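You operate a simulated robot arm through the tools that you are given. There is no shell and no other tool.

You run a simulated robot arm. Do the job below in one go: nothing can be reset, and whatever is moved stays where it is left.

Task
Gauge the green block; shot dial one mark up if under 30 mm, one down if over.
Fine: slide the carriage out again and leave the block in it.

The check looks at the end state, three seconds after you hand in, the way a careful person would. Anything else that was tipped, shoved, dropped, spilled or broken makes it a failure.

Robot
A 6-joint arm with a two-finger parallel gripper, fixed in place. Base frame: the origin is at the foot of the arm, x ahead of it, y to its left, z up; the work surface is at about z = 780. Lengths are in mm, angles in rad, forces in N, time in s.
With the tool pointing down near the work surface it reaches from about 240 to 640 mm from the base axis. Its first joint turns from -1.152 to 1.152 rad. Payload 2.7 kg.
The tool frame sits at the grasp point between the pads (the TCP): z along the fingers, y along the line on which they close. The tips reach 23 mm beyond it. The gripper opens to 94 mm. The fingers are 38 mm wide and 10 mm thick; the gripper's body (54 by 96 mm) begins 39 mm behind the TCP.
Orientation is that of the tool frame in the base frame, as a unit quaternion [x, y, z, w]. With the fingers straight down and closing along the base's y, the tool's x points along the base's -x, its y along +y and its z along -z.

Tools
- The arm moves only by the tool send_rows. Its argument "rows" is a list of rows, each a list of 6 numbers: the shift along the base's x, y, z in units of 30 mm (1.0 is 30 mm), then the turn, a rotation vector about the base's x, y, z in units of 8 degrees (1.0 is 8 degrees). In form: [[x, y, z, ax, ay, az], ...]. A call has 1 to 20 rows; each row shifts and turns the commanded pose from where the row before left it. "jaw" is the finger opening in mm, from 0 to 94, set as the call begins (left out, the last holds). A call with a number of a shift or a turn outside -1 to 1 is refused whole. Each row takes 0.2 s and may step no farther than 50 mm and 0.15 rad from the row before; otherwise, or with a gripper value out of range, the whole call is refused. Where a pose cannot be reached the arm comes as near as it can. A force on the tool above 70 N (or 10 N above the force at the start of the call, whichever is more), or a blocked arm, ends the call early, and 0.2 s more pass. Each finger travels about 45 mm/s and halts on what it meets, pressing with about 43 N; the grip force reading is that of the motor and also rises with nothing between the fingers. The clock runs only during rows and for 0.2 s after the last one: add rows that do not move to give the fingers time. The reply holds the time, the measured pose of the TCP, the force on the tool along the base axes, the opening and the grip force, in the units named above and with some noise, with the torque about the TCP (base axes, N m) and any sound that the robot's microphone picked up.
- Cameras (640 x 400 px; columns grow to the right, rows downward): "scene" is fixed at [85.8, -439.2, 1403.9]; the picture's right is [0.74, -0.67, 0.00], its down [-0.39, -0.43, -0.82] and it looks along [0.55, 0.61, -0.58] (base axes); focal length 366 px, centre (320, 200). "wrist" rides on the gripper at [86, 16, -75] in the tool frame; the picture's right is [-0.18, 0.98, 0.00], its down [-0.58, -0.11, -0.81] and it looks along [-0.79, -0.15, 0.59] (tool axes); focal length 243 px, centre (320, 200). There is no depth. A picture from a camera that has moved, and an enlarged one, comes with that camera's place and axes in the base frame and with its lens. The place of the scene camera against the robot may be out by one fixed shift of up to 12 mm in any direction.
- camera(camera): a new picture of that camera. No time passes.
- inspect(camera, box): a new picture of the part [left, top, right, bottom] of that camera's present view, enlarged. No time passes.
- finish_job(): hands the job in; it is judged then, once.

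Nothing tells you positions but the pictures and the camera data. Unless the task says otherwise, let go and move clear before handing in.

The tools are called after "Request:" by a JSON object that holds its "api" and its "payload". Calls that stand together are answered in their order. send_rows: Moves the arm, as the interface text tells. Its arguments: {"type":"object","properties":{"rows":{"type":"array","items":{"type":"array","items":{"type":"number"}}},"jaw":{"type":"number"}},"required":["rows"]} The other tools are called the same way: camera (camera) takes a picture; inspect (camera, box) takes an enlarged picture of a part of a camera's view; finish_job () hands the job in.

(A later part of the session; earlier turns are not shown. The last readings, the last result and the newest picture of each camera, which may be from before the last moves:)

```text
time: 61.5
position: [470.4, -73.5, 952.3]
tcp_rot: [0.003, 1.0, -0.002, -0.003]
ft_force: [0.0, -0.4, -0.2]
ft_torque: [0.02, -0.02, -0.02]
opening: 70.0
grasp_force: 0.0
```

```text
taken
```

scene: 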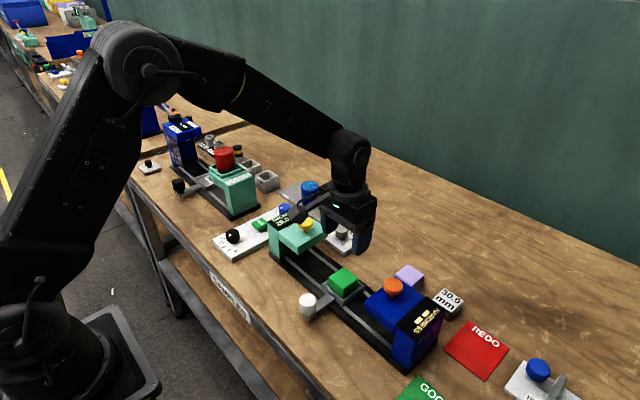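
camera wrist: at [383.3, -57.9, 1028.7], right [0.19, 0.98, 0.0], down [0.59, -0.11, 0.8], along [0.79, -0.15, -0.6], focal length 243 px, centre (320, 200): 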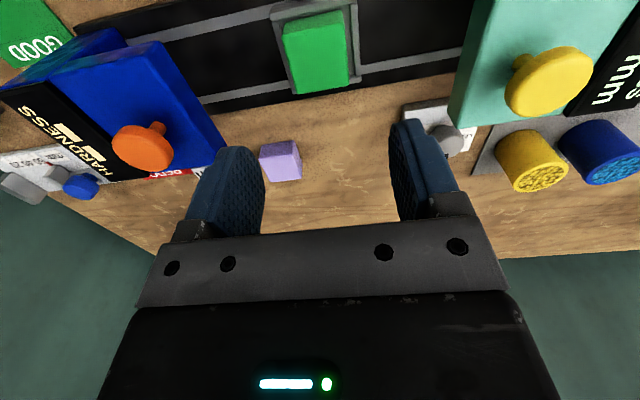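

The block rode along safely and the display still holds its value. To double-check the thickness I'll grip the block in the tray, lift it slightly and view its side with the wrist camera; first I'll check alignment.

Request:
{"api": "inspect", "payload": {"camera": "wrist", "box": [260, 0, 380, 100]}}

Request:
{"api": "inspect", "payload": {"camera": "scene", "box": [420, 280, 480, 325]}}

Request:
{"api": "inspect", "payload": {"camera": "scene", "box": [310, 255, 370, 300]}}

```text
4.00 times, centred on (320, 50) of wrist
camera zoom: at [383.3, -57.9, 1028.7], right [0.19, 0.98, 0.0], down [0.59, -0.11, 0.8], along [0.79, -0.15, -0.6], focal length 970 px, centre (320, 800)
```

zoom: 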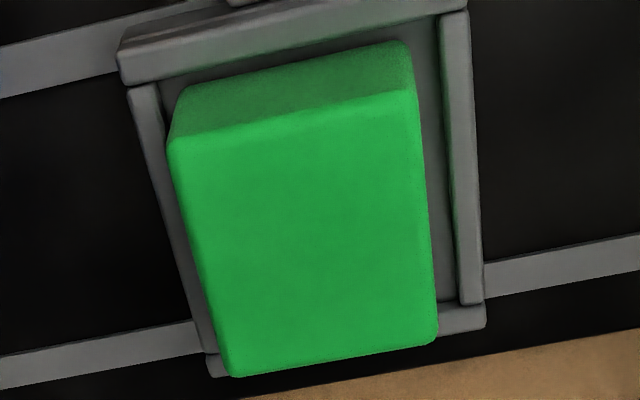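

```text
8.89 times, centred on (450, 302) of scene
camera zoom: at [85.8, -439.2, 1403.9], right [0.74, -0.67, 0.0], down [-0.39, -0.43, -0.82], along [0.55, 0.61, -0.58], focal length 3249 px, centre (-836, -711)
```

zoom: 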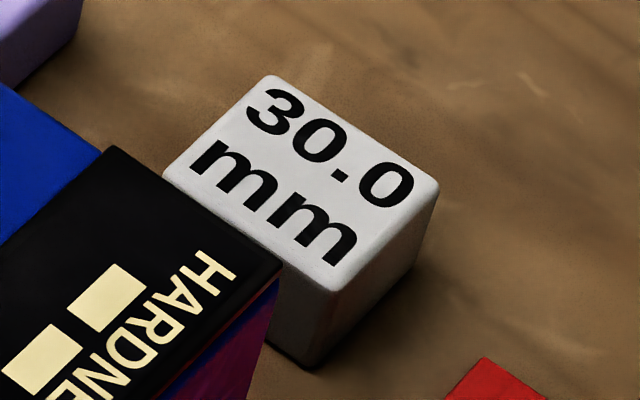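

```text
8.89 times, centred on (340, 278) of scene
camera zoom: at [85.8, -439.2, 1403.9], right [0.74, -0.67, 0.0], down [-0.39, -0.43, -0.82], along [0.55, 0.61, -0.58], focal length 3249 px, centre (142, -489)
```

zoom: 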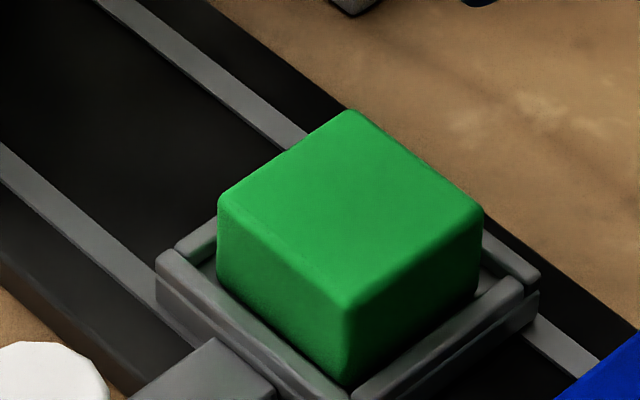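

The views keep suggesting the green block is a bit shorter than the 30.0 reference. I'll grip it in the tray and lift it a little so the wrist camera can measure its side face against its known 44.5 mm width.

Request:
{"api": "send_rows", "payload": {"rows": [[-0.06, -0.03, -0.9, 0, 0, 0], [0, 0, -0.9, 0, 0, 0], [0, 0, -0.9, 0, 0, 0], [0, 0, -0.9, 0, 0, 0], [0, 0, -0.2, 0, 0, 0], [0, 0, 0, 0, 0, 0]]}}

Request:
{"api": "inspect", "payload": {"camera": "wrist", "box": [200, 60, 440, 210]}}

```text
time: 62.9
position: [465.5, -78.5, 841.0]
tcp_rot: [0.003, 1.0, -0.002, -0.003]
ft_force: [0.8, -1.0, -0.2]
ft_torque: [-0.02, 0.02, 0.01]
opening: 70.0
grasp_force: 0.1
```

```text
2.67 times, centred on (320, 135) of wrist
camera zoom: at [380.0, -61.9, 915.0], right [0.19, 0.98, 0.0], down [0.58, -0.11, 0.8], along [0.79, -0.16, -0.59], focal length 647 px, centre (320, 373)
```

zoom: 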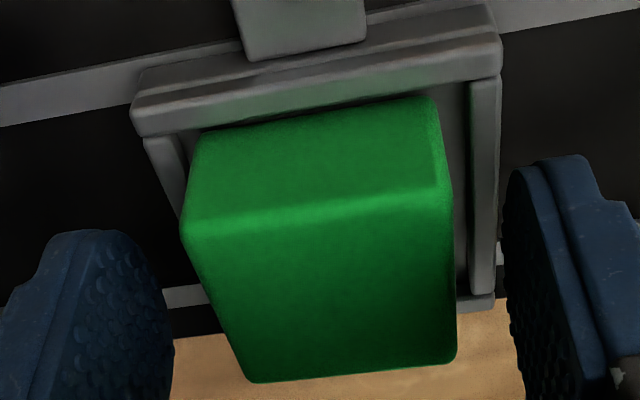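

Request:
{"api": "send_rows", "payload": {"rows": [[0.03, 0, -0.1, 0, 0, 0], [0, 0, 0, 0, 0, 0]]}}

Request:
{"api": "send_rows", "payload": {"rows": [[0, 0, 0, 0, 0, 0], [0, 0, 0, 0, 0, 0], [0, 0, 0, 0, 0, 0], [0, 0, 0, 0, 0, 0]], "jaw": 30}}

Request:
{"api": "send_rows", "payload": {"rows": [[0, 0, 0.4, 0, 0, 0], [0, 0, 0.8, 0, 0, 0], [0, 0, 0.8, 0, 0, 0], [0, 0, 0, 0, 0, 0]]}}

Request:
{"api": "inspect", "payload": {"camera": "wrist", "box": [250, 85, 390, 172]}}

Request:
{"api": "inspect", "payload": {"camera": "wrist", "box": [255, 90, 315, 150]}}

Request:
{"api": "inspect", "payload": {"camera": "wrist", "box": [320, 80, 380, 140]}}

```text
time: 63.5
position: [467.4, -78.7, 837.3]
tcp_rot: [0.003, 1.0, -0.002, -0.003]
ft_force: [0.4, -0.4, -0.3]
ft_torque: [0.01, -0.03, -0.01]
opening: 70.0
grasp_force: 0.0
```

```text
time: 64.5
position: [466.5, -77.0, 837.4]
tcp_rot: [0.004, 1.0, -0.003, -0.003]
ft_force: [0.4, -0.5, -0.5]
ft_torque: [0.01, -0.03, 0.04]
opening: 44.8
grasp_force: 42.9
```

```text
time: 65.5
position: [464.7, -76.4, 897.5]
tcp_rot: [0.004, 1.0, -0.002, -0.003]
ft_force: [0.3, 0.4, -0.6]
ft_torque: [0.01, 0.02, 0.02]
opening: 44.6
grasp_force: 43.3
```

```text
4.57 times, centred on (320, 128) of wrist
camera zoom: at [379.4, -60.5, 971.6], right [0.19, 0.98, 0.0], down [0.58, -0.11, 0.8], along [0.79, -0.16, -0.6], focal length 1109 px, centre (320, 527)
```

zoom: 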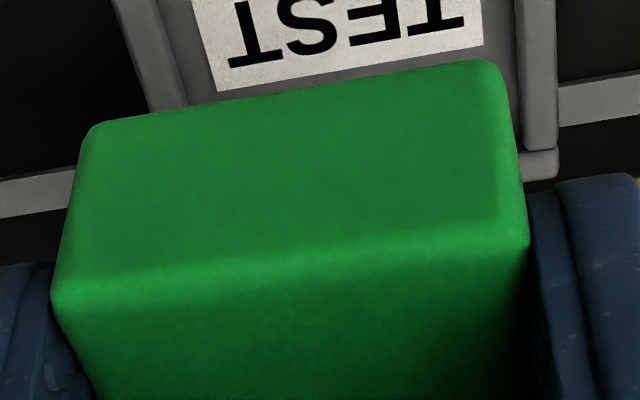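

```text
6.67 times, centred on (285, 120) of wrist
camera zoom: at [379.4, -60.5, 971.6], right [0.19, 0.98, 0.0], down [0.58, -0.11, 0.8], along [0.79, -0.16, -0.6], focal length 1618 px, centre (553, 733)
```

zoom: 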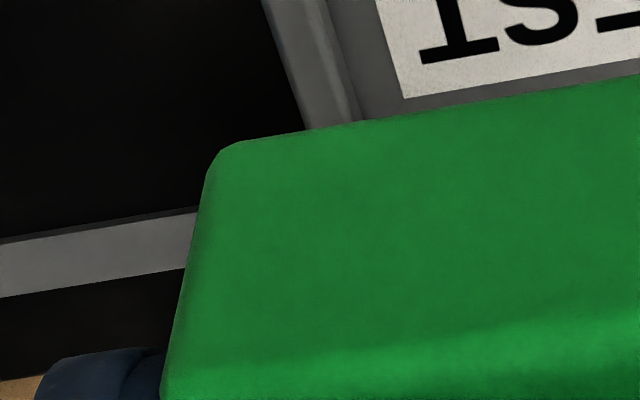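

```text
6.67 times, centred on (350, 110) of wrist
camera zoom: at [379.4, -60.5, 971.6], right [0.19, 0.98, 0.0], down [0.58, -0.11, 0.8], along [0.79, -0.16, -0.6], focal length 1618 px, centre (120, 800)
```

zoom: 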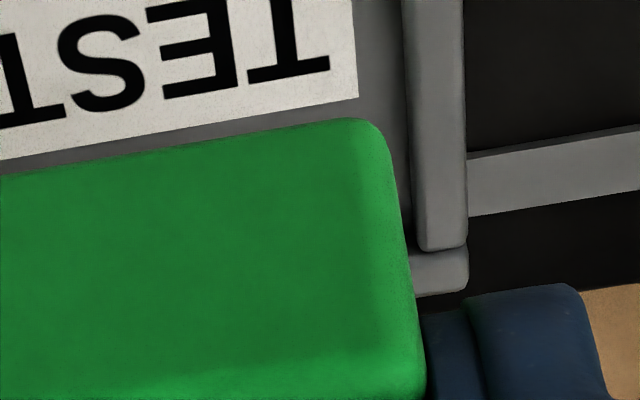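

The gripper again reads 44.6 mm width, and the side view puts the height around 27–29 mm. One more no-cost comparison from the scene camera while it is held.

Request:
{"api": "inspect", "payload": {"camera": "scene", "box": [310, 215, 370, 260]}}

Request:
{"api": "inspect", "payload": {"camera": "scene", "box": [305, 225, 345, 255]}}

Request:
{"api": "inspect", "payload": {"camera": "scene", "box": [440, 290, 480, 320]}}

```text
8.89 times, centred on (340, 238) of scene
camera zoom: at [85.8, -439.2, 1403.9], right [0.74, -0.67, 0.0], down [-0.39, -0.43, -0.82], along [0.55, 0.61, -0.58], focal length 3249 px, centre (142, -133)
```

zoom: 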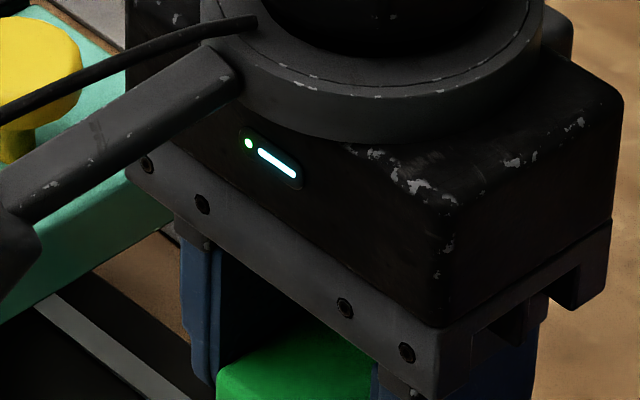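

```text
13.33 times, centred on (325, 240) of scene
camera zoom: at [85.8, -439.2, 1403.9], right [0.74, -0.67, 0.0], down [-0.39, -0.43, -0.82], along [0.55, 0.61, -0.58], focal length 4874 px, centre (253, -333)
```

zoom: 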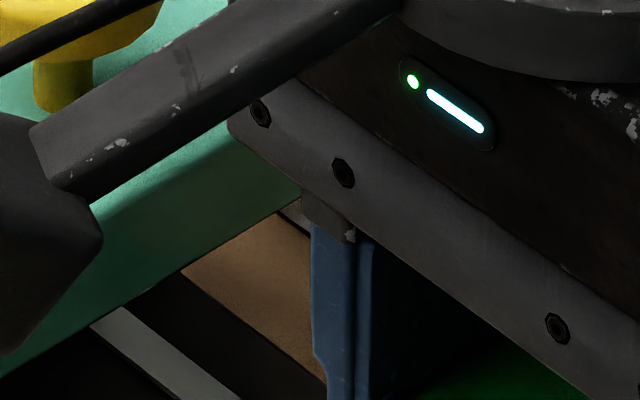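

```text
13.33 times, centred on (460, 305) of scene
camera zoom: at [85.8, -439.2, 1403.9], right [0.74, -0.67, 0.0], down [-0.39, -0.43, -0.82], along [0.55, 0.61, -0.58], focal length 4874 px, centre (-1547, -1200)
```

zoom: 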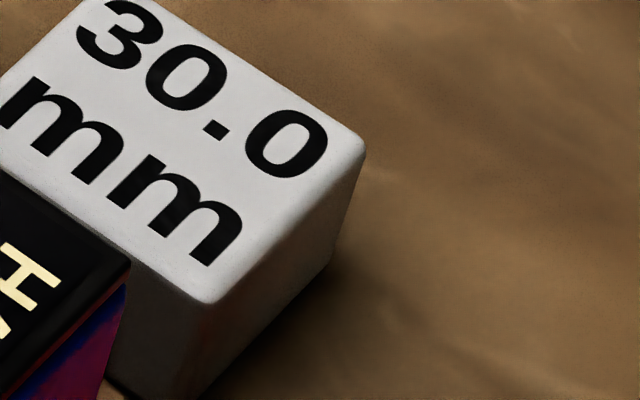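

Request:
{"api": "inspect", "payload": {"camera": "scene", "box": [315, 245, 375, 290]}}

Request:
{"api": "inspect", "payload": {"camera": "scene", "box": [425, 290, 485, 335]}}

```text
8.89 times, centred on (345, 268) of scene
camera zoom: at [85.8, -439.2, 1403.9], right [0.74, -0.67, 0.0], down [-0.39, -0.43, -0.82], along [0.55, 0.61, -0.58], focal length 3249 px, centre (98, -400)
```

zoom: 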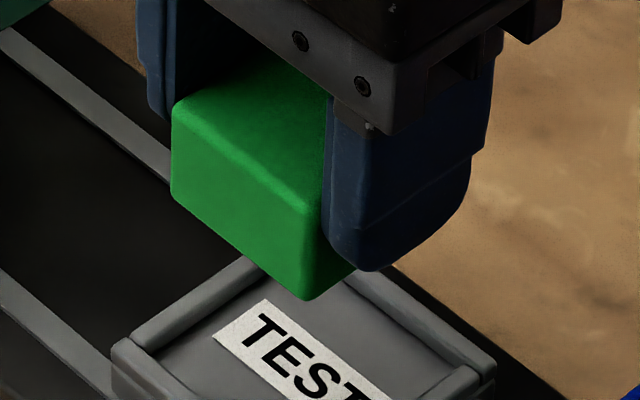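

```text
8.89 times, centred on (455, 312) of scene
camera zoom: at [85.8, -439.2, 1403.9], right [0.74, -0.67, 0.0], down [-0.39, -0.43, -0.82], along [0.55, 0.61, -0.58], focal length 3249 px, centre (-880, -800)
```

zoom: 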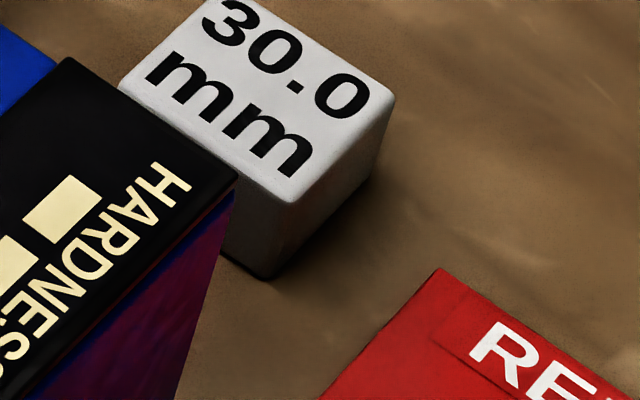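

The picture-based height estimates scatter too much (27–32 mm) to settle it, so I'll measure by touch instead: fingertip on block top versus fingertip on table, using the wrist camera's reported pose. First I'll set the block back in the tray.

Request:
{"api": "send_rows", "payload": {"rows": [[0, 0, -0.8, 0, 0, 0], [0, 0, -0.7, 0, 0, 0], [0, 0, -0.3, 0, 0, 0], [0, 0, -0.1, 0, 0, 0], [0, 0, 0, 0, 0, 0]]}}

Request:
{"api": "inspect", "payload": {"camera": "wrist", "box": [200, 60, 440, 210]}}

```text
time: 66.7
position: [467.6, -77.3, 838.8]
tcp_rot: [0.003, 1.0, -0.002, -0.002]
ft_force: [-0.4, -0.1, -0.6]
ft_torque: [0.0, -0.01, 0.01]
opening: 44.4
grasp_force: 42.7
```

```text
2.67 times, centred on (320, 135) of wrist
camera zoom: at [381.4, -60.5, 913.7], right [0.19, 0.98, 0.0], down [0.58, -0.11, 0.8], along [0.79, -0.16, -0.59], focal length 647 px, centre (320, 373)
```

zoom: 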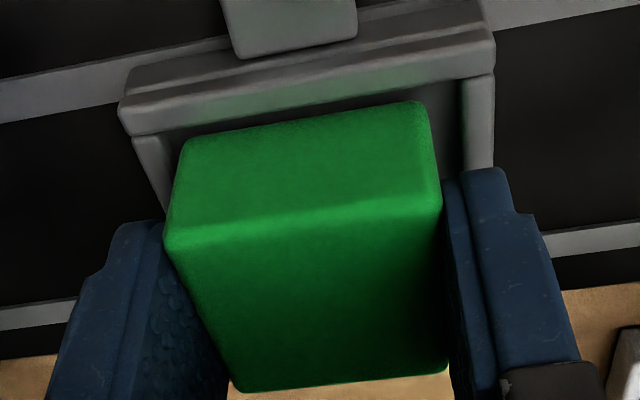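

Request:
{"api": "send_rows", "payload": {"rows": [[0, 0, -0.05, 0, 0, 0], [0, 0, 0, 0, 0, 0]]}}

Request:
{"api": "inspect", "payload": {"camera": "wrist", "box": [200, 60, 440, 210]}}

Request:
{"api": "send_rows", "payload": {"rows": [[0, 0, -0.05, 0, 0, 0], [0, 0, 0, 0, 0, 0]]}}

Request:
{"api": "inspect", "payload": {"camera": "wrist", "box": [200, 60, 440, 210]}}

```text
time: 67.3
position: [467.3, -77.5, 837.7]
tcp_rot: [0.004, 1.0, -0.001, -0.002]
ft_force: [0.5, 0.1, -0.3]
ft_torque: [0.01, 0.0, 0.01]
opening: 44.4
grasp_force: 42.8
```

```text
2.67 times, centred on (320, 135) of wrist
camera zoom: at [381.5, -60.9, 912.5], right [0.19, 0.98, 0.0], down [0.58, -0.11, 0.8], along [0.79, -0.16, -0.59], focal length 647 px, centre (320, 373)
```

zoom: 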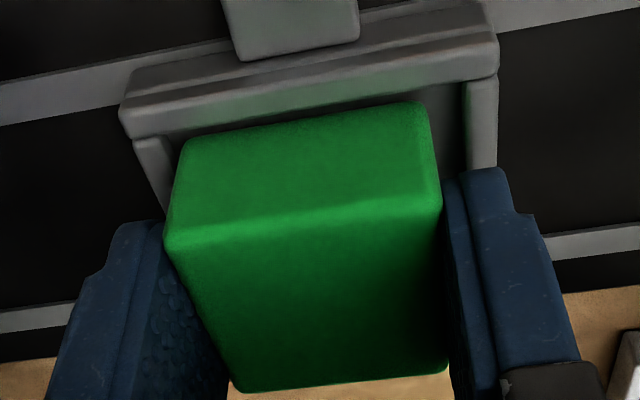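

```text
time: 67.9
position: [468.8, -78.5, 837.7]
tcp_rot: [0.003, 1.0, -0.001, -0.002]
ft_force: [-1.9, 1.1, 6.6]
ft_torque: [0.07, 0.07, -0.02]
opening: 44.6
grasp_force: 42.9
```

```text
2.67 times, centred on (320, 135) of wrist
camera zoom: at [381.6, -61.4, 911.6], right [0.19, 0.98, 0.0], down [0.58, -0.11, 0.8], along [0.79, -0.16, -0.59], focal length 647 px, centre (320, 373)
```

zoom: 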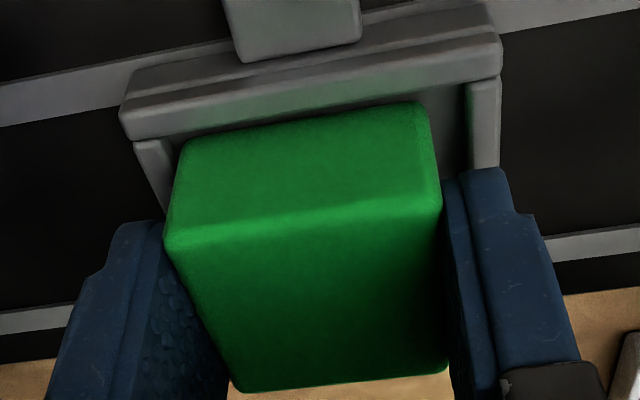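

The block is back on the tray floor (contact at camera z 911.6, consistent with 911.3 before). I'll release, rise, close the fingers and touch the block's top lightly.

Request:
{"api": "send_rows", "payload": {"rows": [[0, 0, 0, 0, 0, 0], [0, 0, 0, 0, 0, 0], [0, 0, 0, 0, 0, 0]], "jaw": 66}}

Request:
{"api": "send_rows", "payload": {"rows": [[0, 0, 0.9, 0, 0, 0], [0, 0, 0.9, 0, 0, 0], [0, 0, 0.2, 0, 0, 0]]}}

Request:
{"api": "send_rows", "payload": {"rows": [[0, 0, 0, 0, 0, 0], [0, 0, 0, 0, 0, 0], [0, 0, 0, 0, 0, 0], [0, 0, 0, 0, 0, 0], [0, 0, -0.6, 0, 0, 0], [0, 0, -0.5, 0, 0, 0], [0, 0, 0, 0, 0, 0]], "jaw": 0}}

Request:
{"api": "inspect", "payload": {"camera": "wrist", "box": [200, 60, 440, 210]}}

```text
time: 68.7
position: [467.3, -77.0, 836.9]
tcp_rot: [0.004, 1.0, -0.002, -0.002]
ft_force: [0.5, -0.6, -0.5]
ft_torque: [-0.01, -0.03, 0.0]
opening: 65.7
grasp_force: 0.0
```

```text
time: 69.5
position: [467.5, -77.4, 898.2]
tcp_rot: [0.004, 1.0, -0.002, -0.003]
ft_force: [0.5, 0.3, 0.3]
ft_torque: [-0.01, 0.01, 0.0]
opening: 66.1
grasp_force: 0.0
```

```text
time: 71.1
position: [466.9, -79.2, 863.9]
tcp_rot: [0.004, 1.0, -0.002, -0.003]
ft_force: [-0.5, 0.6, 0.4]
ft_torque: [0.04, 0.03, 0.03]
opening: 0.1
grasp_force: 42.5
```

```text
2.67 times, centred on (320, 135) of wrist
camera zoom: at [381.6, -62.2, 937.6], right [0.19, 0.98, 0.0], down [0.58, -0.11, 0.8], along [0.79, -0.16, -0.59], focal length 647 px, centre (320, 373)
```

zoom: 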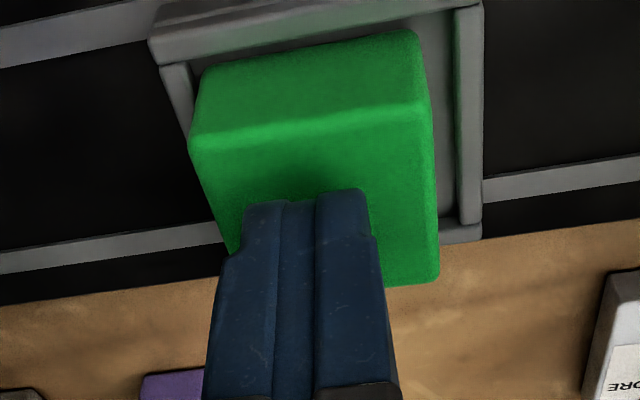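

Request:
{"api": "send_rows", "payload": {"rows": [[0, 0, -0.1, 0, 0, 0], [0, 0, -0.05, 0, 0, 0], [0, 0, 0, 0, 0, 0]]}}

Request:
{"api": "send_rows", "payload": {"rows": [[0, 0, -0.05, 0, 0, 0], [0, 0, 0, 0, 0, 0]]}}

Request:
{"api": "inspect", "payload": {"camera": "wrist", "box": [200, 60, 440, 210]}}

```text
time: 71.9
position: [466.2, -77.8, 859.0]
tcp_rot: [0.003, 1.0, -0.003, -0.003]
ft_force: [-0.9, -0.3, -0.1]
ft_torque: [-0.01, 0.0, -0.04]
opening: 0.1
grasp_force: 42.5
```

```text
time: 72.5
position: [469.1, -78.6, 857.2]
tcp_rot: [0.002, 1.0, -0.001, -0.003]
ft_force: [0.3, 0.1, 0.7]
ft_torque: [0.0, 0.02, 0.0]
opening: 0.2
grasp_force: 42.2
```

```text
2.67 times, centred on (320, 135) of wrist
camera zoom: at [382.5, -61.6, 932.1], right [0.19, 0.98, 0.0], down [0.58, -0.11, 0.8], along [0.79, -0.16, -0.59], focal length 647 px, centre (320, 373)
```

zoom: 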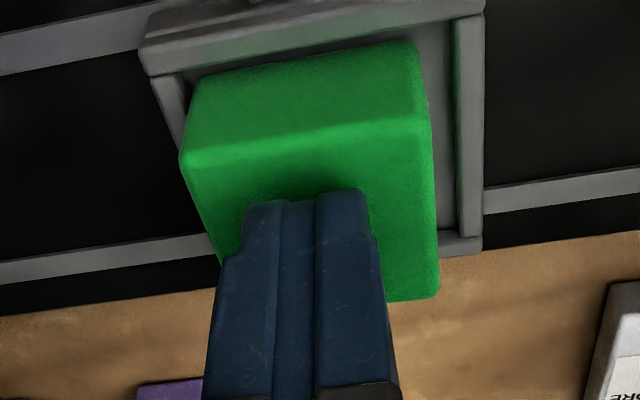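

Request:
{"api": "send_rows", "payload": {"rows": [[0, 0, -0.05, 0, 0, 0], [0, 0, 0, 0, 0, 0]]}}

Request:
{"api": "inspect", "payload": {"camera": "wrist", "box": [200, 60, 440, 210]}}

Request:
{"api": "send_rows", "payload": {"rows": [[0, 0, -0.05, 0, 0, 0], [0, 0, 0, 0, 0, 0]]}}

Request:
{"api": "inspect", "payload": {"camera": "wrist", "box": [200, 60, 440, 210]}}

```text
time: 73.1
position: [468.3, -78.5, 857.0]
tcp_rot: [0.003, 1.0, -0.002, -0.002]
ft_force: [-1.4, 1.2, 6.9]
ft_torque: [0.01, 0.01, 0.01]
opening: 0.0
grasp_force: 42.6
```

```text
2.67 times, centred on (320, 135) of wrist
camera zoom: at [382.6, -62.0, 931.0], right [0.19, 0.98, 0.0], down [0.58, -0.11, 0.8], along [0.79, -0.16, -0.59], focal length 647 px, centre (320, 373)
```

zoom: 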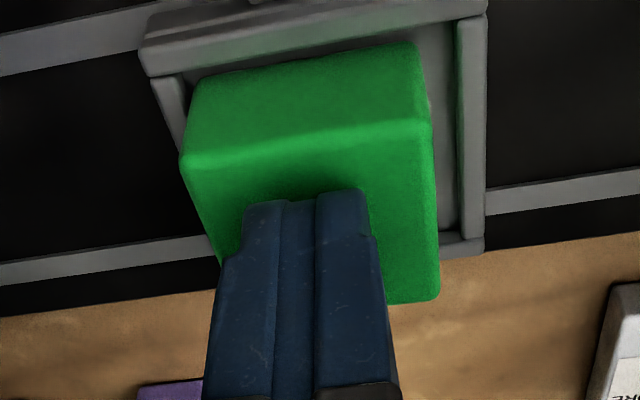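

```text
time: 73.7
position: [468.3, -79.2, 856.5]
tcp_rot: [0.002, 1.0, -0.002, 0.0]
ft_force: [-0.8, -2.1, 18.9]
ft_torque: [-0.02, 0.02, -0.03]
opening: 0.0
grasp_force: 42.7
```

```text
2.67 times, centred on (320, 135) of wrist
camera zoom: at [382.5, -61.7, 930.3], right [0.19, 0.98, 0.0], down [0.58, -0.11, 0.81], along [0.79, -0.16, -0.59], focal length 647 px, centre (320, 373)
```

zoom: 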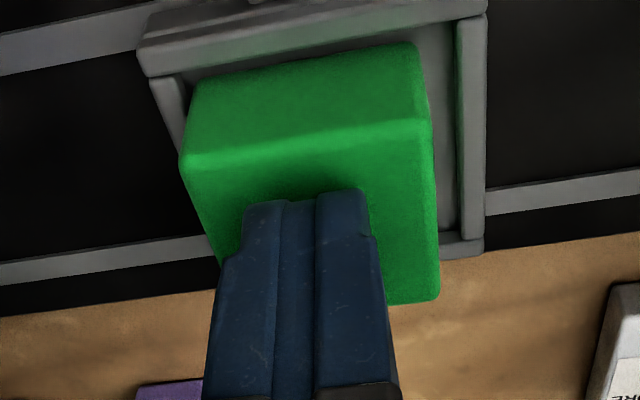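

Block-top contact: 6.9 N at camera z = 931.0. Now I'll touch the bare table at the block's old spot with the same closed fingertips.

Request:
{"api": "send_rows", "payload": {"rows": [[0, 0, 0.3, 0, 0, 0], [0, 0, 0.9, 0, 0, 0], [0.9, 0.1, 0.5, 0, 0, 0], [0.9, 0.1, 0, 0, 0, 0], [0.9, 0.1, 0, 0, 0, 0], [0.9, 0.1, 0, 0, 0, 0], [0.5, 0.1, 0, 0, 0, 0], [0, 0, -0.9, 0, 0, 0], [0, 0, -0.9, 0, 0, 0], [0, 0, -0.9, 0, 0, 0], [0, 0, -0.3, 0, 0, 0], [0, 0, 0, 0, 0, 0]]}}

Request:
{"api": "camera", "payload": {"camera": "wrist"}}

```text
time: 76.3
position: [590.0, -63.2, 816.5]
tcp_rot: [0.004, 1.0, -0.002, -0.001]
ft_force: [0.4, 0.6, -0.4]
ft_torque: [-0.04, -0.01, -0.01]
opening: 0.0
grasp_force: 42.2
```

```text
taken
camera wrist: at [505.2, -47.1, 891.7], right [0.19, 0.98, 0.0], down [0.58, -0.11, 0.8], along [0.79, -0.16, -0.59], focal length 243 px, centre (320, 200)
```

wrist: 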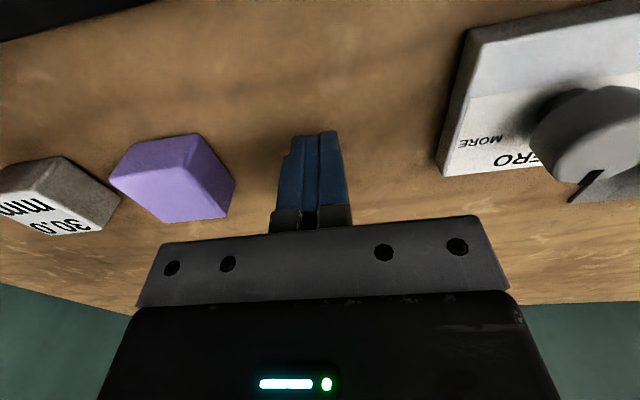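

Request:
{"api": "send_rows", "payload": {"rows": [[0, 0, -0.2, 0, 0, 0], [0, 0, -0.1, 0, 0, 0], [0, 0, -0.05, 0, 0, 0], [0, 0, 0, 0, 0, 0]]}}

Request:
{"api": "inspect", "payload": {"camera": "wrist", "box": [240, 100, 400, 200]}}

Request:
{"api": "send_rows", "payload": {"rows": [[0, 0, -0.05, 0, 0, 0], [0, 0, 0, 0, 0, 0]]}}

Request:
{"api": "inspect", "payload": {"camera": "wrist", "box": [240, 100, 400, 200]}}

```text
time: 77.3
position: [590.8, -61.5, 805.2]
tcp_rot: [0.002, 1.0, -0.001, -0.003]
ft_force: [-0.4, 0.0, -0.8]
ft_torque: [0.02, -0.02, -0.02]
opening: 0.2
grasp_force: 42.5
```

```text
4.00 times, centred on (320, 150) of wrist
camera zoom: at [505.0, -46.1, 880.0], right [0.19, 0.98, 0.0], down [0.58, -0.11, 0.8], along [0.79, -0.16, -0.59], focal length 970 px, centre (320, 400)
```

zoom: 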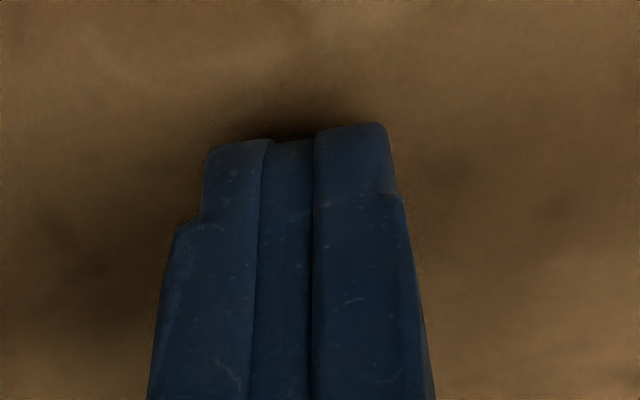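

```text
time: 77.9
position: [591.0, -63.2, 804.4]
tcp_rot: [0.004, 1.0, -0.002, -0.002]
ft_force: [0.3, 0.5, 0.5]
ft_torque: [-0.04, 0.0, -0.01]
opening: 0.0
grasp_force: 43.1
```

```text
4.00 times, centred on (320, 150) of wrist
camera zoom: at [504.8, -46.5, 879.1], right [0.19, 0.98, 0.0], down [0.58, -0.11, 0.8], along [0.79, -0.16, -0.59], focal length 970 px, centre (320, 400)
```

zoom: 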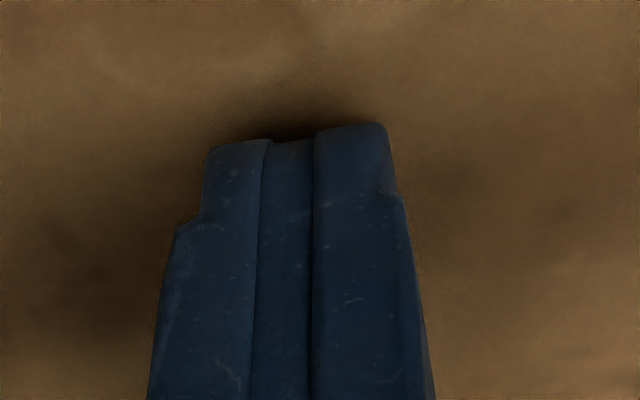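

Request:
{"api": "send_rows", "payload": {"rows": [[0, 0, -0.05, 0, 0, 0], [0, 0, 0, 0, 0, 0]]}}

Request:
{"api": "inspect", "payload": {"camera": "wrist", "box": [240, 100, 400, 200]}}

Request:
{"api": "send_rows", "payload": {"rows": [[0, 0, -0.03, 0, 0, 0], [0, 0, 0, 0, 0, 0]]}}

Request:
{"api": "inspect", "payload": {"camera": "wrist", "box": [240, 100, 400, 200]}}

```text
time: 78.5
position: [591.0, -62.0, 803.7]
tcp_rot: [0.003, 1.0, -0.002, -0.003]
ft_force: [-1.2, -0.7, 1.5]
ft_torque: [0.01, -0.01, -0.05]
opening: 0.0
grasp_force: 42.7
```

```text
4.00 times, centred on (320, 150) of wrist
camera zoom: at [504.9, -46.1, 877.6], right [0.19, 0.98, 0.0], down [0.58, -0.11, 0.8], along [0.79, -0.16, -0.59], focal length 970 px, centre (320, 400)
```

zoom: 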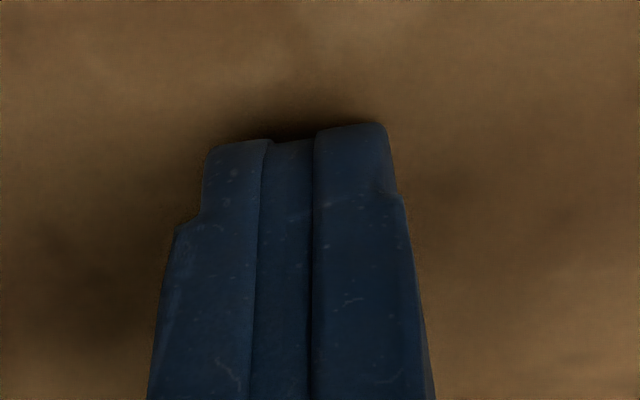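

```text
time: 79.1
position: [591.8, -62.7, 802.8]
tcp_rot: [0.003, 1.0, -0.001, -0.002]
ft_force: [-11.5, 0.8, 14.1]
ft_torque: [0.05, -0.02, 0.07]
opening: 0.3
grasp_force: 42.2
```

```text
4.00 times, centred on (320, 150) of wrist
camera zoom: at [505.2, -46.1, 877.5], right [0.19, 0.98, 0.0], down [0.58, -0.11, 0.8], along [0.79, -0.16, -0.59], focal length 970 px, centre (320, 400)
```

zoom: 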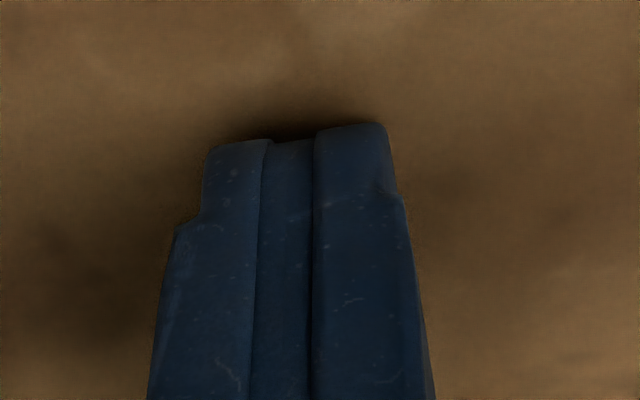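

Table contact is at camera z = 877.55, which with the tray-floor offset gives roughly 29–30 mm — too close to call this way. I'll put the block on the bare table and touch it there directly, which removes the tray offset error.

Request:
{"api": "send_rows", "payload": {"rows": [[0, 0, 0.3, 0, 0, 0], [0, 0, 0.9, 0, 0, 0], [0, 0, 0.9, 0, 0, 0], [0, 0, 0.7, 0, 0, 0], [-0.9, -0.12, 0.2, 0, 0, 0], [-0.9, -0.12, 0, 0, 0, 0], [-0.9, -0.12, 0, 0, 0, 0], [-0.9, -0.12, 0, 0, 0, 0], [-0.5, 0, 0, 0, 0, 0], [0, 0, 0, 0, 0, 0]], "jaw": 66}}

Request:
{"api": "inspect", "payload": {"camera": "wrist", "box": [220, 0, 420, 150]}}

```text
time: 81.3
position: [469.7, -80.3, 892.7]
tcp_rot: [0.004, 1.0, -0.002, -0.002]
ft_force: [-0.3, -0.3, -0.6]
ft_torque: [0.03, 0.02, 0.0]
opening: 65.8
grasp_force: 0.1
```

```text
2.67 times, centred on (320, 75) of wrist
camera zoom: at [383.7, -63.3, 966.9], right [0.19, 0.98, 0.0], down [0.58, -0.11, 0.8], along [0.79, -0.16, -0.59], focal length 647 px, centre (320, 533)
```

zoom: 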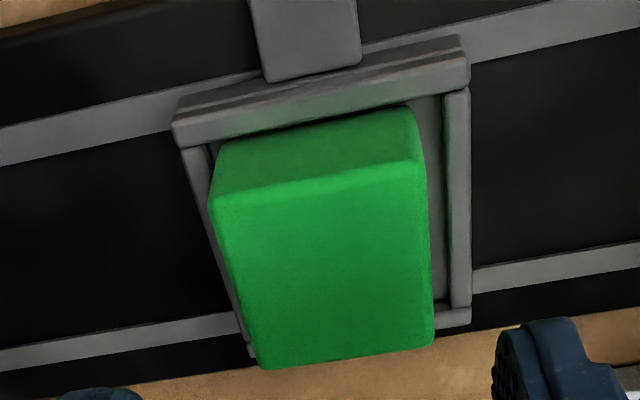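

Request:
{"api": "send_rows", "payload": {"rows": [[-0.08, 0.06, -0.6, 0, 0, 0], [0, 0, -0.6, 0, 0, 0], [0, 0, -0.6, 0, 0, 0], [0, 0, 0, 0, 0, 0]]}}

Request:
{"api": "inspect", "payload": {"camera": "wrist", "box": [200, 60, 440, 210]}}

```text
time: 82.3
position: [463.7, -76.5, 836.8]
tcp_rot: [0.003, 1.0, -0.002, -0.002]
ft_force: [-0.1, 1.0, -0.1]
ft_torque: [0.03, 0.05, 0.0]
opening: 66.0
grasp_force: 0.0
```

```text
2.67 times, centred on (320, 135) of wrist
camera zoom: at [379.6, -58.8, 911.5], right [0.19, 0.98, 0.0], down [0.58, -0.11, 0.8], along [0.79, -0.16, -0.59], focal length 647 px, centre (320, 373)
```

zoom: 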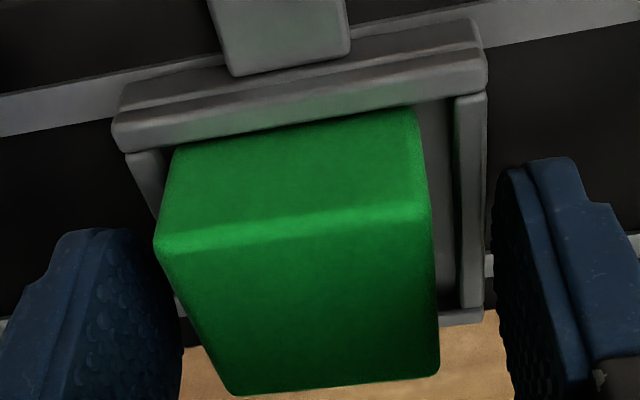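

Request:
{"api": "send_rows", "payload": {"rows": [[0.05, -0.08, 0, 0, 0, 0], [0, 0, 0, 0, 0, 0]]}}

Request:
{"api": "send_rows", "payload": {"rows": [[0, 0, 0, 0, 0, 0], [0, 0, 0, 0, 0, 0], [0, 0, 0, 0, 0, 0], [0, 0, 0, 0, 0, 0]], "jaw": 30}}

Request:
{"api": "inspect", "payload": {"camera": "wrist", "box": [200, 60, 440, 210]}}

```text
time: 82.9
position: [467.5, -77.8, 837.8]
tcp_rot: [0.003, 1.0, -0.001, -0.003]
ft_force: [-1.2, -0.6, -0.7]
ft_torque: [0.0, 0.0, 0.0]
opening: 66.0
grasp_force: 0.1
```

```text
time: 83.9
position: [466.8, -77.9, 837.7]
tcp_rot: [0.003, 1.0, -0.002, -0.002]
ft_force: [-0.1, 0.6, 0.4]
ft_torque: [0.03, 0.01, -0.01]
opening: 44.5
grasp_force: 43.5
```

```text
2.67 times, centred on (320, 135) of wrist
camera zoom: at [380.8, -61.3, 912.2], right [0.19, 0.98, 0.0], down [0.58, -0.11, 0.8], along [0.79, -0.16, -0.59], focal length 647 px, centre (320, 373)
```

zoom: 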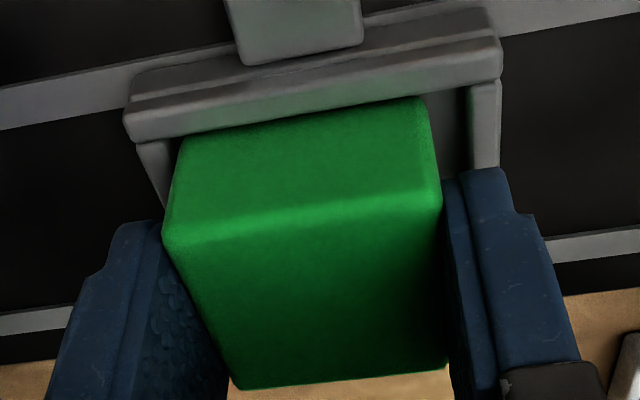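

Gripped with the block resting on the tray floor at camera z = 912.2. I'll carry it to the bare table and note the height at which it touches down.

Request:
{"api": "send_rows", "payload": {"rows": [[0, 0, 0.5, 0, 0, 0], [0, 0, 1.0, 0, 0, 0], [0.9, 0.12, 0, 0, 0, 0], [0.9, 0.12, 0, 0, 0, 0], [0.9, 0.12, 0, 0, 0, 0], [0.9, 0.12, 0, 0, 0, 0], [0.85, 0.12, 0, 0, 0, 0], [0, 0, -0.9, 0, 0, 0], [0, 0, -0.8, 0, 0, 0], [0, 0, -0.4, 0, 0, 0], [0, 0, 0, 0, 0, 0]]}}

Request:
{"api": "camera", "payload": {"camera": "wrist"}}

```text
time: 86.3
position: [601.7, -62.7, 817.7]
tcp_rot: [0.003, 1.0, -0.001, -0.002]
ft_force: [-0.4, 0.4, -0.5]
ft_torque: [0.02, 0.0, -0.02]
opening: 44.5
grasp_force: 43.1
```

```text
taken
camera wrist: at [515.9, -45.5, 891.7], right [0.19, 0.98, 0.0], down [0.58, -0.11, 0.8], along [0.79, -0.16, -0.59], focal length 243 px, centre (320, 200)
```

wrist: 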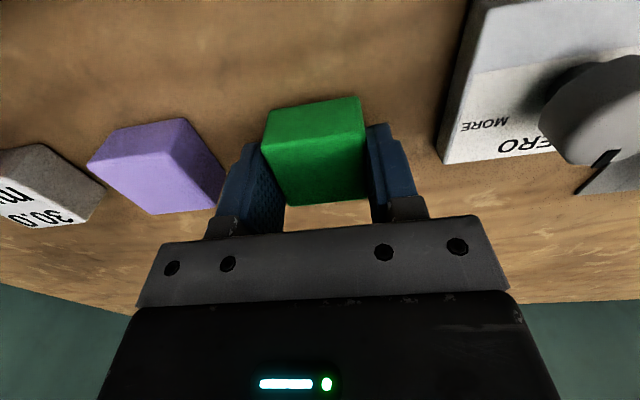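

Request:
{"api": "send_rows", "payload": {"rows": [[0, 0, -0.05, 0, 0, 0], [0, 0, 0, 0, 0, 0]]}}

Request:
{"api": "inspect", "payload": {"camera": "wrist", "box": [240, 80, 400, 200]}}

Request:
{"api": "send_rows", "payload": {"rows": [[0, 0, -0.05, 0, 0, 0], [0, 0, 0, 0, 0, 0]]}}

Request:
{"api": "inspect", "payload": {"camera": "wrist", "box": [240, 80, 400, 200]}}

Request:
{"api": "send_rows", "payload": {"rows": [[0, 0, -0.03, 0, 0, 0], [0, 0, 0, 0, 0, 0]]}}

Request:
{"api": "inspect", "payload": {"camera": "wrist", "box": [240, 80, 400, 200]}}

```text
time: 86.9
position: [601.2, -61.0, 817.5]
tcp_rot: [0.003, 1.0, -0.002, -0.002]
ft_force: [-0.5, 0.5, 0.1]
ft_torque: [0.0, -0.02, -0.01]
opening: 44.6
grasp_force: 43.5
```

```text
3.33 times, centred on (320, 140) of wrist
camera zoom: at [515.3, -44.6, 891.0], right [0.19, 0.98, 0.0], down [0.58, -0.11, 0.8], along [0.79, -0.16, -0.59], focal length 809 px, centre (320, 400)
```

zoom: 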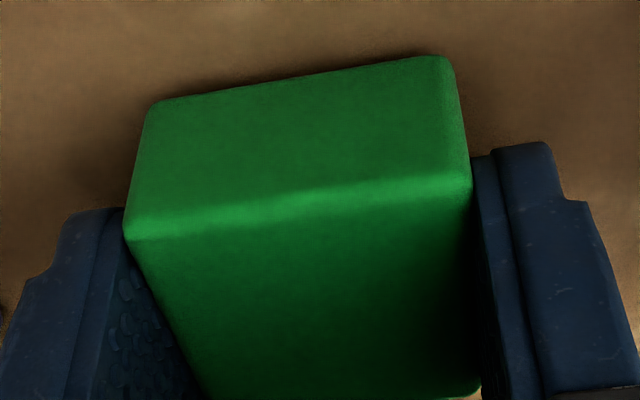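

```text
time: 87.5
position: [601.1, -60.8, 813.8]
tcp_rot: [0.003, 1.0, -0.002, -0.002]
ft_force: [0.1, 0.6, -0.2]
ft_torque: [-0.03, 0.03, -0.01]
opening: 44.6
grasp_force: 43.4
```

```text
3.33 times, centred on (320, 140) of wrist
camera zoom: at [515.0, -44.6, 889.3], right [0.19, 0.98, 0.0], down [0.58, -0.11, 0.8], along [0.79, -0.16, -0.59], focal length 809 px, centre (320, 400)
```

zoom: 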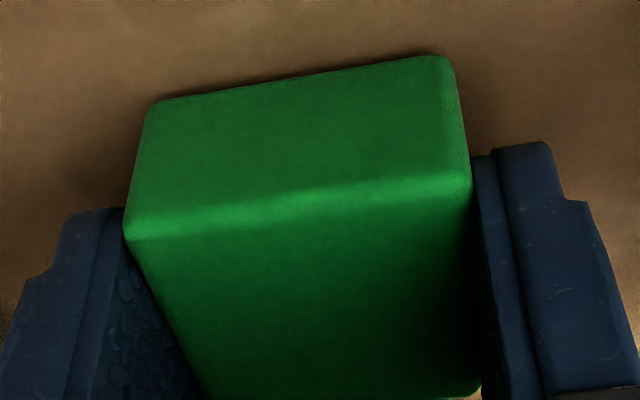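

```text
time: 88.1
position: [600.5, -60.1, 814.2]
tcp_rot: [0.003, 1.0, -0.002, -0.002]
ft_force: [0.4, 0.1, -0.6]
ft_torque: [0.03, 0.0, -0.01]
opening: 44.9
grasp_force: 42.8
```

```text
3.33 times, centred on (320, 140) of wrist
camera zoom: at [514.9, -43.8, 889.5], right [0.19, 0.98, 0.0], down [0.58, -0.11, 0.8], along [0.79, -0.16, -0.59], focal length 809 px, centre (320, 400)
```

zoom: 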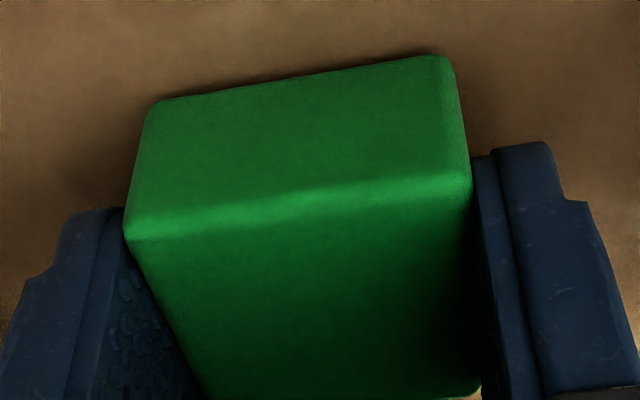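

Request:
{"api": "send_rows", "payload": {"rows": [[0, 0, -0.05, 0, 0, 0], [0, 0, 0, 0, 0, 0]]}}

Request:
{"api": "inspect", "payload": {"camera": "wrist", "box": [240, 80, 400, 200]}}

Request:
{"api": "send_rows", "payload": {"rows": [[0, 0, -0.03, 0, 0, 0], [0, 0, 0, 0, 0, 0]]}}

Request:
{"api": "inspect", "payload": {"camera": "wrist", "box": [240, 80, 400, 200]}}

```text
time: 88.7
position: [601.1, -59.8, 813.3]
tcp_rot: [0.002, 1.0, -0.002, -0.003]
ft_force: [0.6, 0.1, 0.7]
ft_torque: [0.05, 0.02, 0.02]
opening: 44.7
grasp_force: 42.8
```

```text
3.33 times, centred on (320, 140) of wrist
camera zoom: at [515.5, -43.9, 888.1], right [0.19, 0.98, 0.0], down [0.58, -0.11, 0.8], along [0.79, -0.16, -0.59], focal length 809 px, centre (320, 400)
```

zoom: 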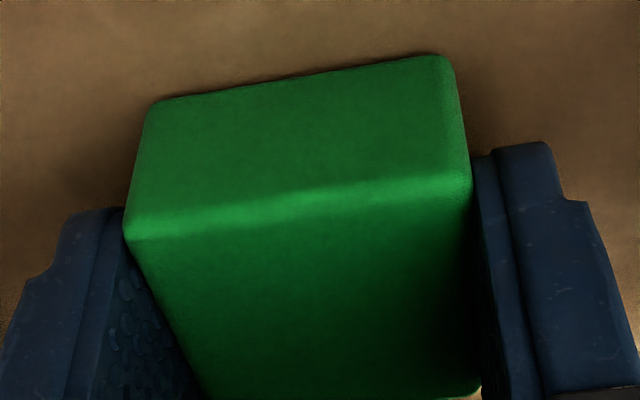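

```text
time: 89.3
position: [601.6, -60.0, 812.5]
tcp_rot: [0.004, 1.0, -0.002, -0.002]
ft_force: [0.2, -1.0, 4.2]
ft_torque: [0.01, 0.05, -0.02]
opening: 44.6
grasp_force: 42.8
```

```text
3.33 times, centred on (320, 140) of wrist
camera zoom: at [515.5, -43.7, 887.8], right [0.19, 0.98, 0.0], down [0.58, -0.11, 0.8], along [0.79, -0.16, -0.59], focal length 809 px, centre (320, 400)
```

zoom: 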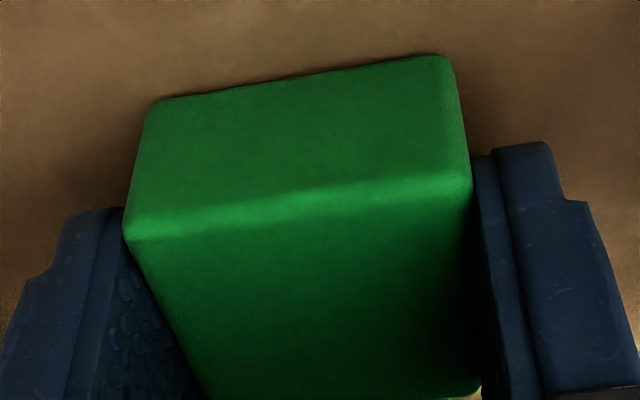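

Touchdown on the table at camera z = 887.8, so the tray floor is about 24.4 mm above the table and the earlier touch gives ≈29.1 mm. I'll release and touch the block's top directly here for confirmation.

Request:
{"api": "send_rows", "payload": {"rows": [[0, 0, 0, 0, 0, 0], [0, 0, 0, 0, 0, 0], [0, 0, 0, 0, 0, 0]], "jaw": 66}}

Request:
{"api": "send_rows", "payload": {"rows": [[0, 0, 0.8, 0, 0, 0], [0, 0, 0.8, 0, 0, 0], [0, 0, 0.2, 0, 0, 0]]}}

Request:
{"api": "send_rows", "payload": {"rows": [[0, 0, 0, 0, 0, 0], [0, 0, 0, 0, 0, 0], [0, 0, 0, 0, 0, 0], [0, 0, 0, 0, 0, 0], [-0.2, 0, -0.6, 0, 0, 0], [0, 0, -0.45, 0, 0, 0], [0, 0, 0, 0, 0, 0]], "jaw": 0}}

Request:
{"api": "inspect", "payload": {"camera": "wrist", "box": [200, 60, 440, 210]}}

```text
time: 90.1
position: [601.1, -60.2, 811.8]
tcp_rot: [0.002, 1.0, -0.003, -0.002]
ft_force: [0.3, -0.5, 0.6]
ft_torque: [0.03, 0.02, -0.02]
opening: 66.1
grasp_force: 0.1
```

```text
time: 90.9
position: [599.3, -58.7, 865.6]
tcp_rot: [0.002, 1.0, -0.001, -0.003]
ft_force: [0.0, -0.1, -0.7]
ft_torque: [-0.02, 0.0, 0.01]
opening: 66.0
grasp_force: 0.0
```

```text
time: 92.5
position: [596.0, -58.0, 834.8]
tcp_rot: [0.003, 1.0, -0.002, -0.002]
ft_force: [-0.3, 0.9, -0.4]
ft_torque: [0.03, -0.01, 0.0]
opening: 0.2
grasp_force: 42.7
```

```text
2.67 times, centred on (320, 135) of wrist
camera zoom: at [509.0, -42.2, 909.7], right [0.19, 0.98, 0.0], down [0.58, -0.11, 0.8], along [0.79, -0.16, -0.59], focal length 647 px, centre (320, 373)
```

zoom: 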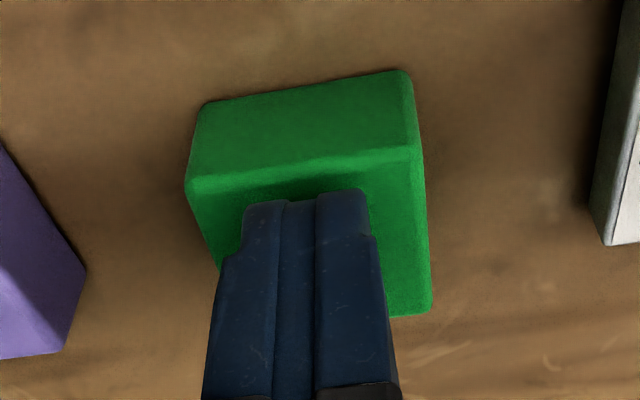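

Request:
{"api": "send_rows", "payload": {"rows": [[0, 0, -0.05, 0, 0, 0], [0, 0, 0, 0, 0, 0]]}}

Request:
{"api": "inspect", "payload": {"camera": "wrist", "box": [240, 100, 400, 200]}}

Request:
{"api": "send_rows", "payload": {"rows": [[0, 0, -0.03, 0, 0, 0], [0, 0, 0, 0, 0, 0]]}}

Request:
{"api": "inspect", "payload": {"camera": "wrist", "box": [240, 100, 400, 200]}}

Request:
{"api": "send_rows", "payload": {"rows": [[0, 0, -0.03, 0, 0, 0], [0, 0, 0, 0, 0, 0]]}}

Request:
{"api": "inspect", "payload": {"camera": "wrist", "box": [240, 100, 400, 200]}}

```text
time: 93.1
position: [594.4, -58.0, 833.9]
tcp_rot: [0.003, 1.0, -0.002, -0.002]
ft_force: [-1.0, 0.1, -0.3]
ft_torque: [0.0, 0.02, -0.02]
opening: 0.0
grasp_force: 42.1
```

```text
4.00 times, centred on (320, 150) of wrist
camera zoom: at [509.3, -42.7, 907.8], right [0.19, 0.98, 0.0], down [0.58, -0.11, 0.8], along [0.79, -0.16, -0.59], focal length 970 px, centre (320, 400)
```

zoom: 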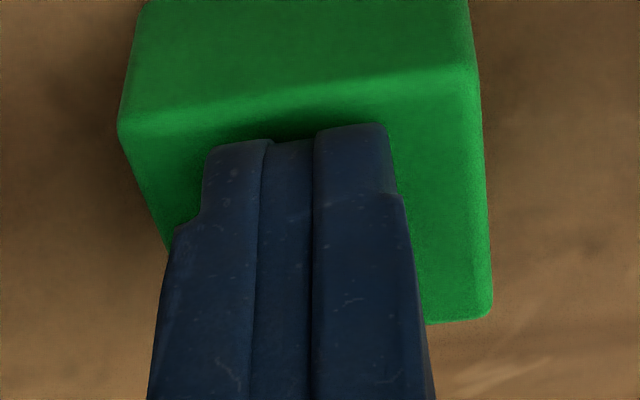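

```text
time: 93.7
position: [595.1, -60.2, 833.3]
tcp_rot: [0.002, 1.0, -0.001, -0.002]
ft_force: [0.1, -0.7, -0.7]
ft_torque: [-0.01, 0.03, 0.04]
opening: 0.2
grasp_force: 41.9
```

```text
4.00 times, centred on (320, 150) of wrist
camera zoom: at [509.3, -43.8, 907.7], right [0.19, 0.98, 0.0], down [0.58, -0.11, 0.8], along [0.79, -0.16, -0.59], focal length 970 px, centre (320, 400)
```

zoom: 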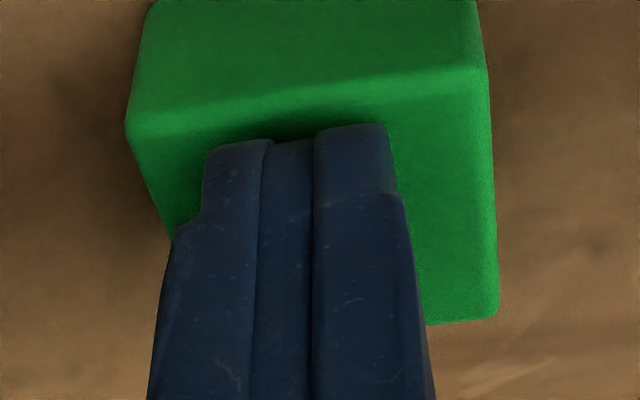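

```text
time: 94.3
position: [595.7, -61.0, 833.7]
tcp_rot: [0.003, 1.0, -0.002, -0.001]
ft_force: [0.4, -0.8, 5.0]
ft_torque: [-0.02, -0.06, 0.0]
opening: 0.2
grasp_force: 42.2
```

```text
4.00 times, centred on (320, 150) of wrist
camera zoom: at [509.2, -43.6, 907.0], right [0.19, 0.98, 0.0], down [0.58, -0.11, 0.81], along [0.79, -0.16, -0.59], focal length 970 px, centre (320, 400)
```

zoom: 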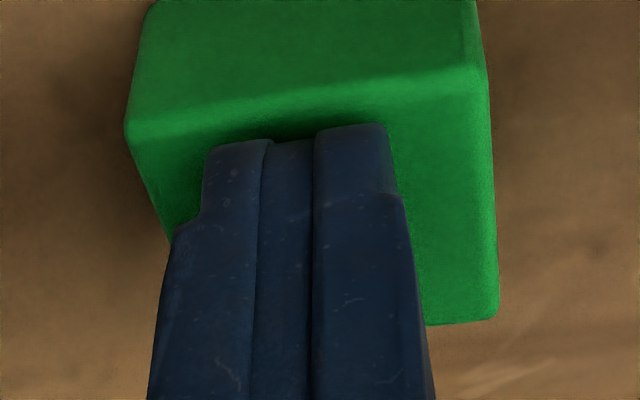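

Request:
{"api": "send_rows", "payload": {"rows": [[0, 0, -0.02, 0, 0, 0], [0, 0, 0, 0, 0, 0]]}}

Request:
{"api": "inspect", "payload": {"camera": "wrist", "box": [240, 100, 400, 200]}}

Request:
{"api": "send_rows", "payload": {"rows": [[0, 0, -0.02, 0, 0, 0], [0, 0, 0, 0, 0, 0]]}}

Request:
{"api": "inspect", "payload": {"camera": "wrist", "box": [240, 100, 400, 200]}}

```text
time: 94.9
position: [595.2, -60.3, 832.2]
tcp_rot: [0.002, 1.0, -0.002, -0.002]
ft_force: [2.1, -0.3, 5.4]
ft_torque: [-0.01, -0.13, -0.01]
opening: 0.1
grasp_force: 42.5
```

```text
4.00 times, centred on (320, 150) of wrist
camera zoom: at [508.8, -43.5, 907.0], right [0.19, 0.98, 0.0], down [0.58, -0.11, 0.8], along [0.79, -0.16, -0.59], focal length 970 px, centre (320, 400)
```

zoom: 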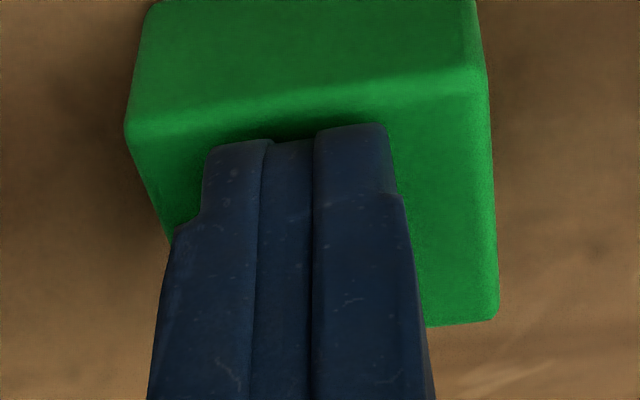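

```text
time: 95.5
position: [593.6, -59.7, 832.0]
tcp_rot: [0.002, 1.0, -0.001, -0.002]
ft_force: [-3.9, -0.2, 12.3]
ft_torque: [0.0, 0.02, 0.02]
opening: 0.0
grasp_force: 42.5
```

```text
4.00 times, centred on (320, 150) of wrist
camera zoom: at [509.3, -43.4, 906.8], right [0.19, 0.98, 0.0], down [0.58, -0.11, 0.8], along [0.79, -0.16, -0.59], focal length 970 px, centre (320, 400)
```

zoom: 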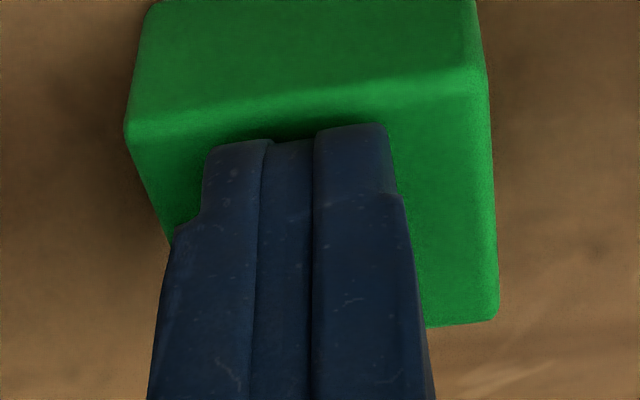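

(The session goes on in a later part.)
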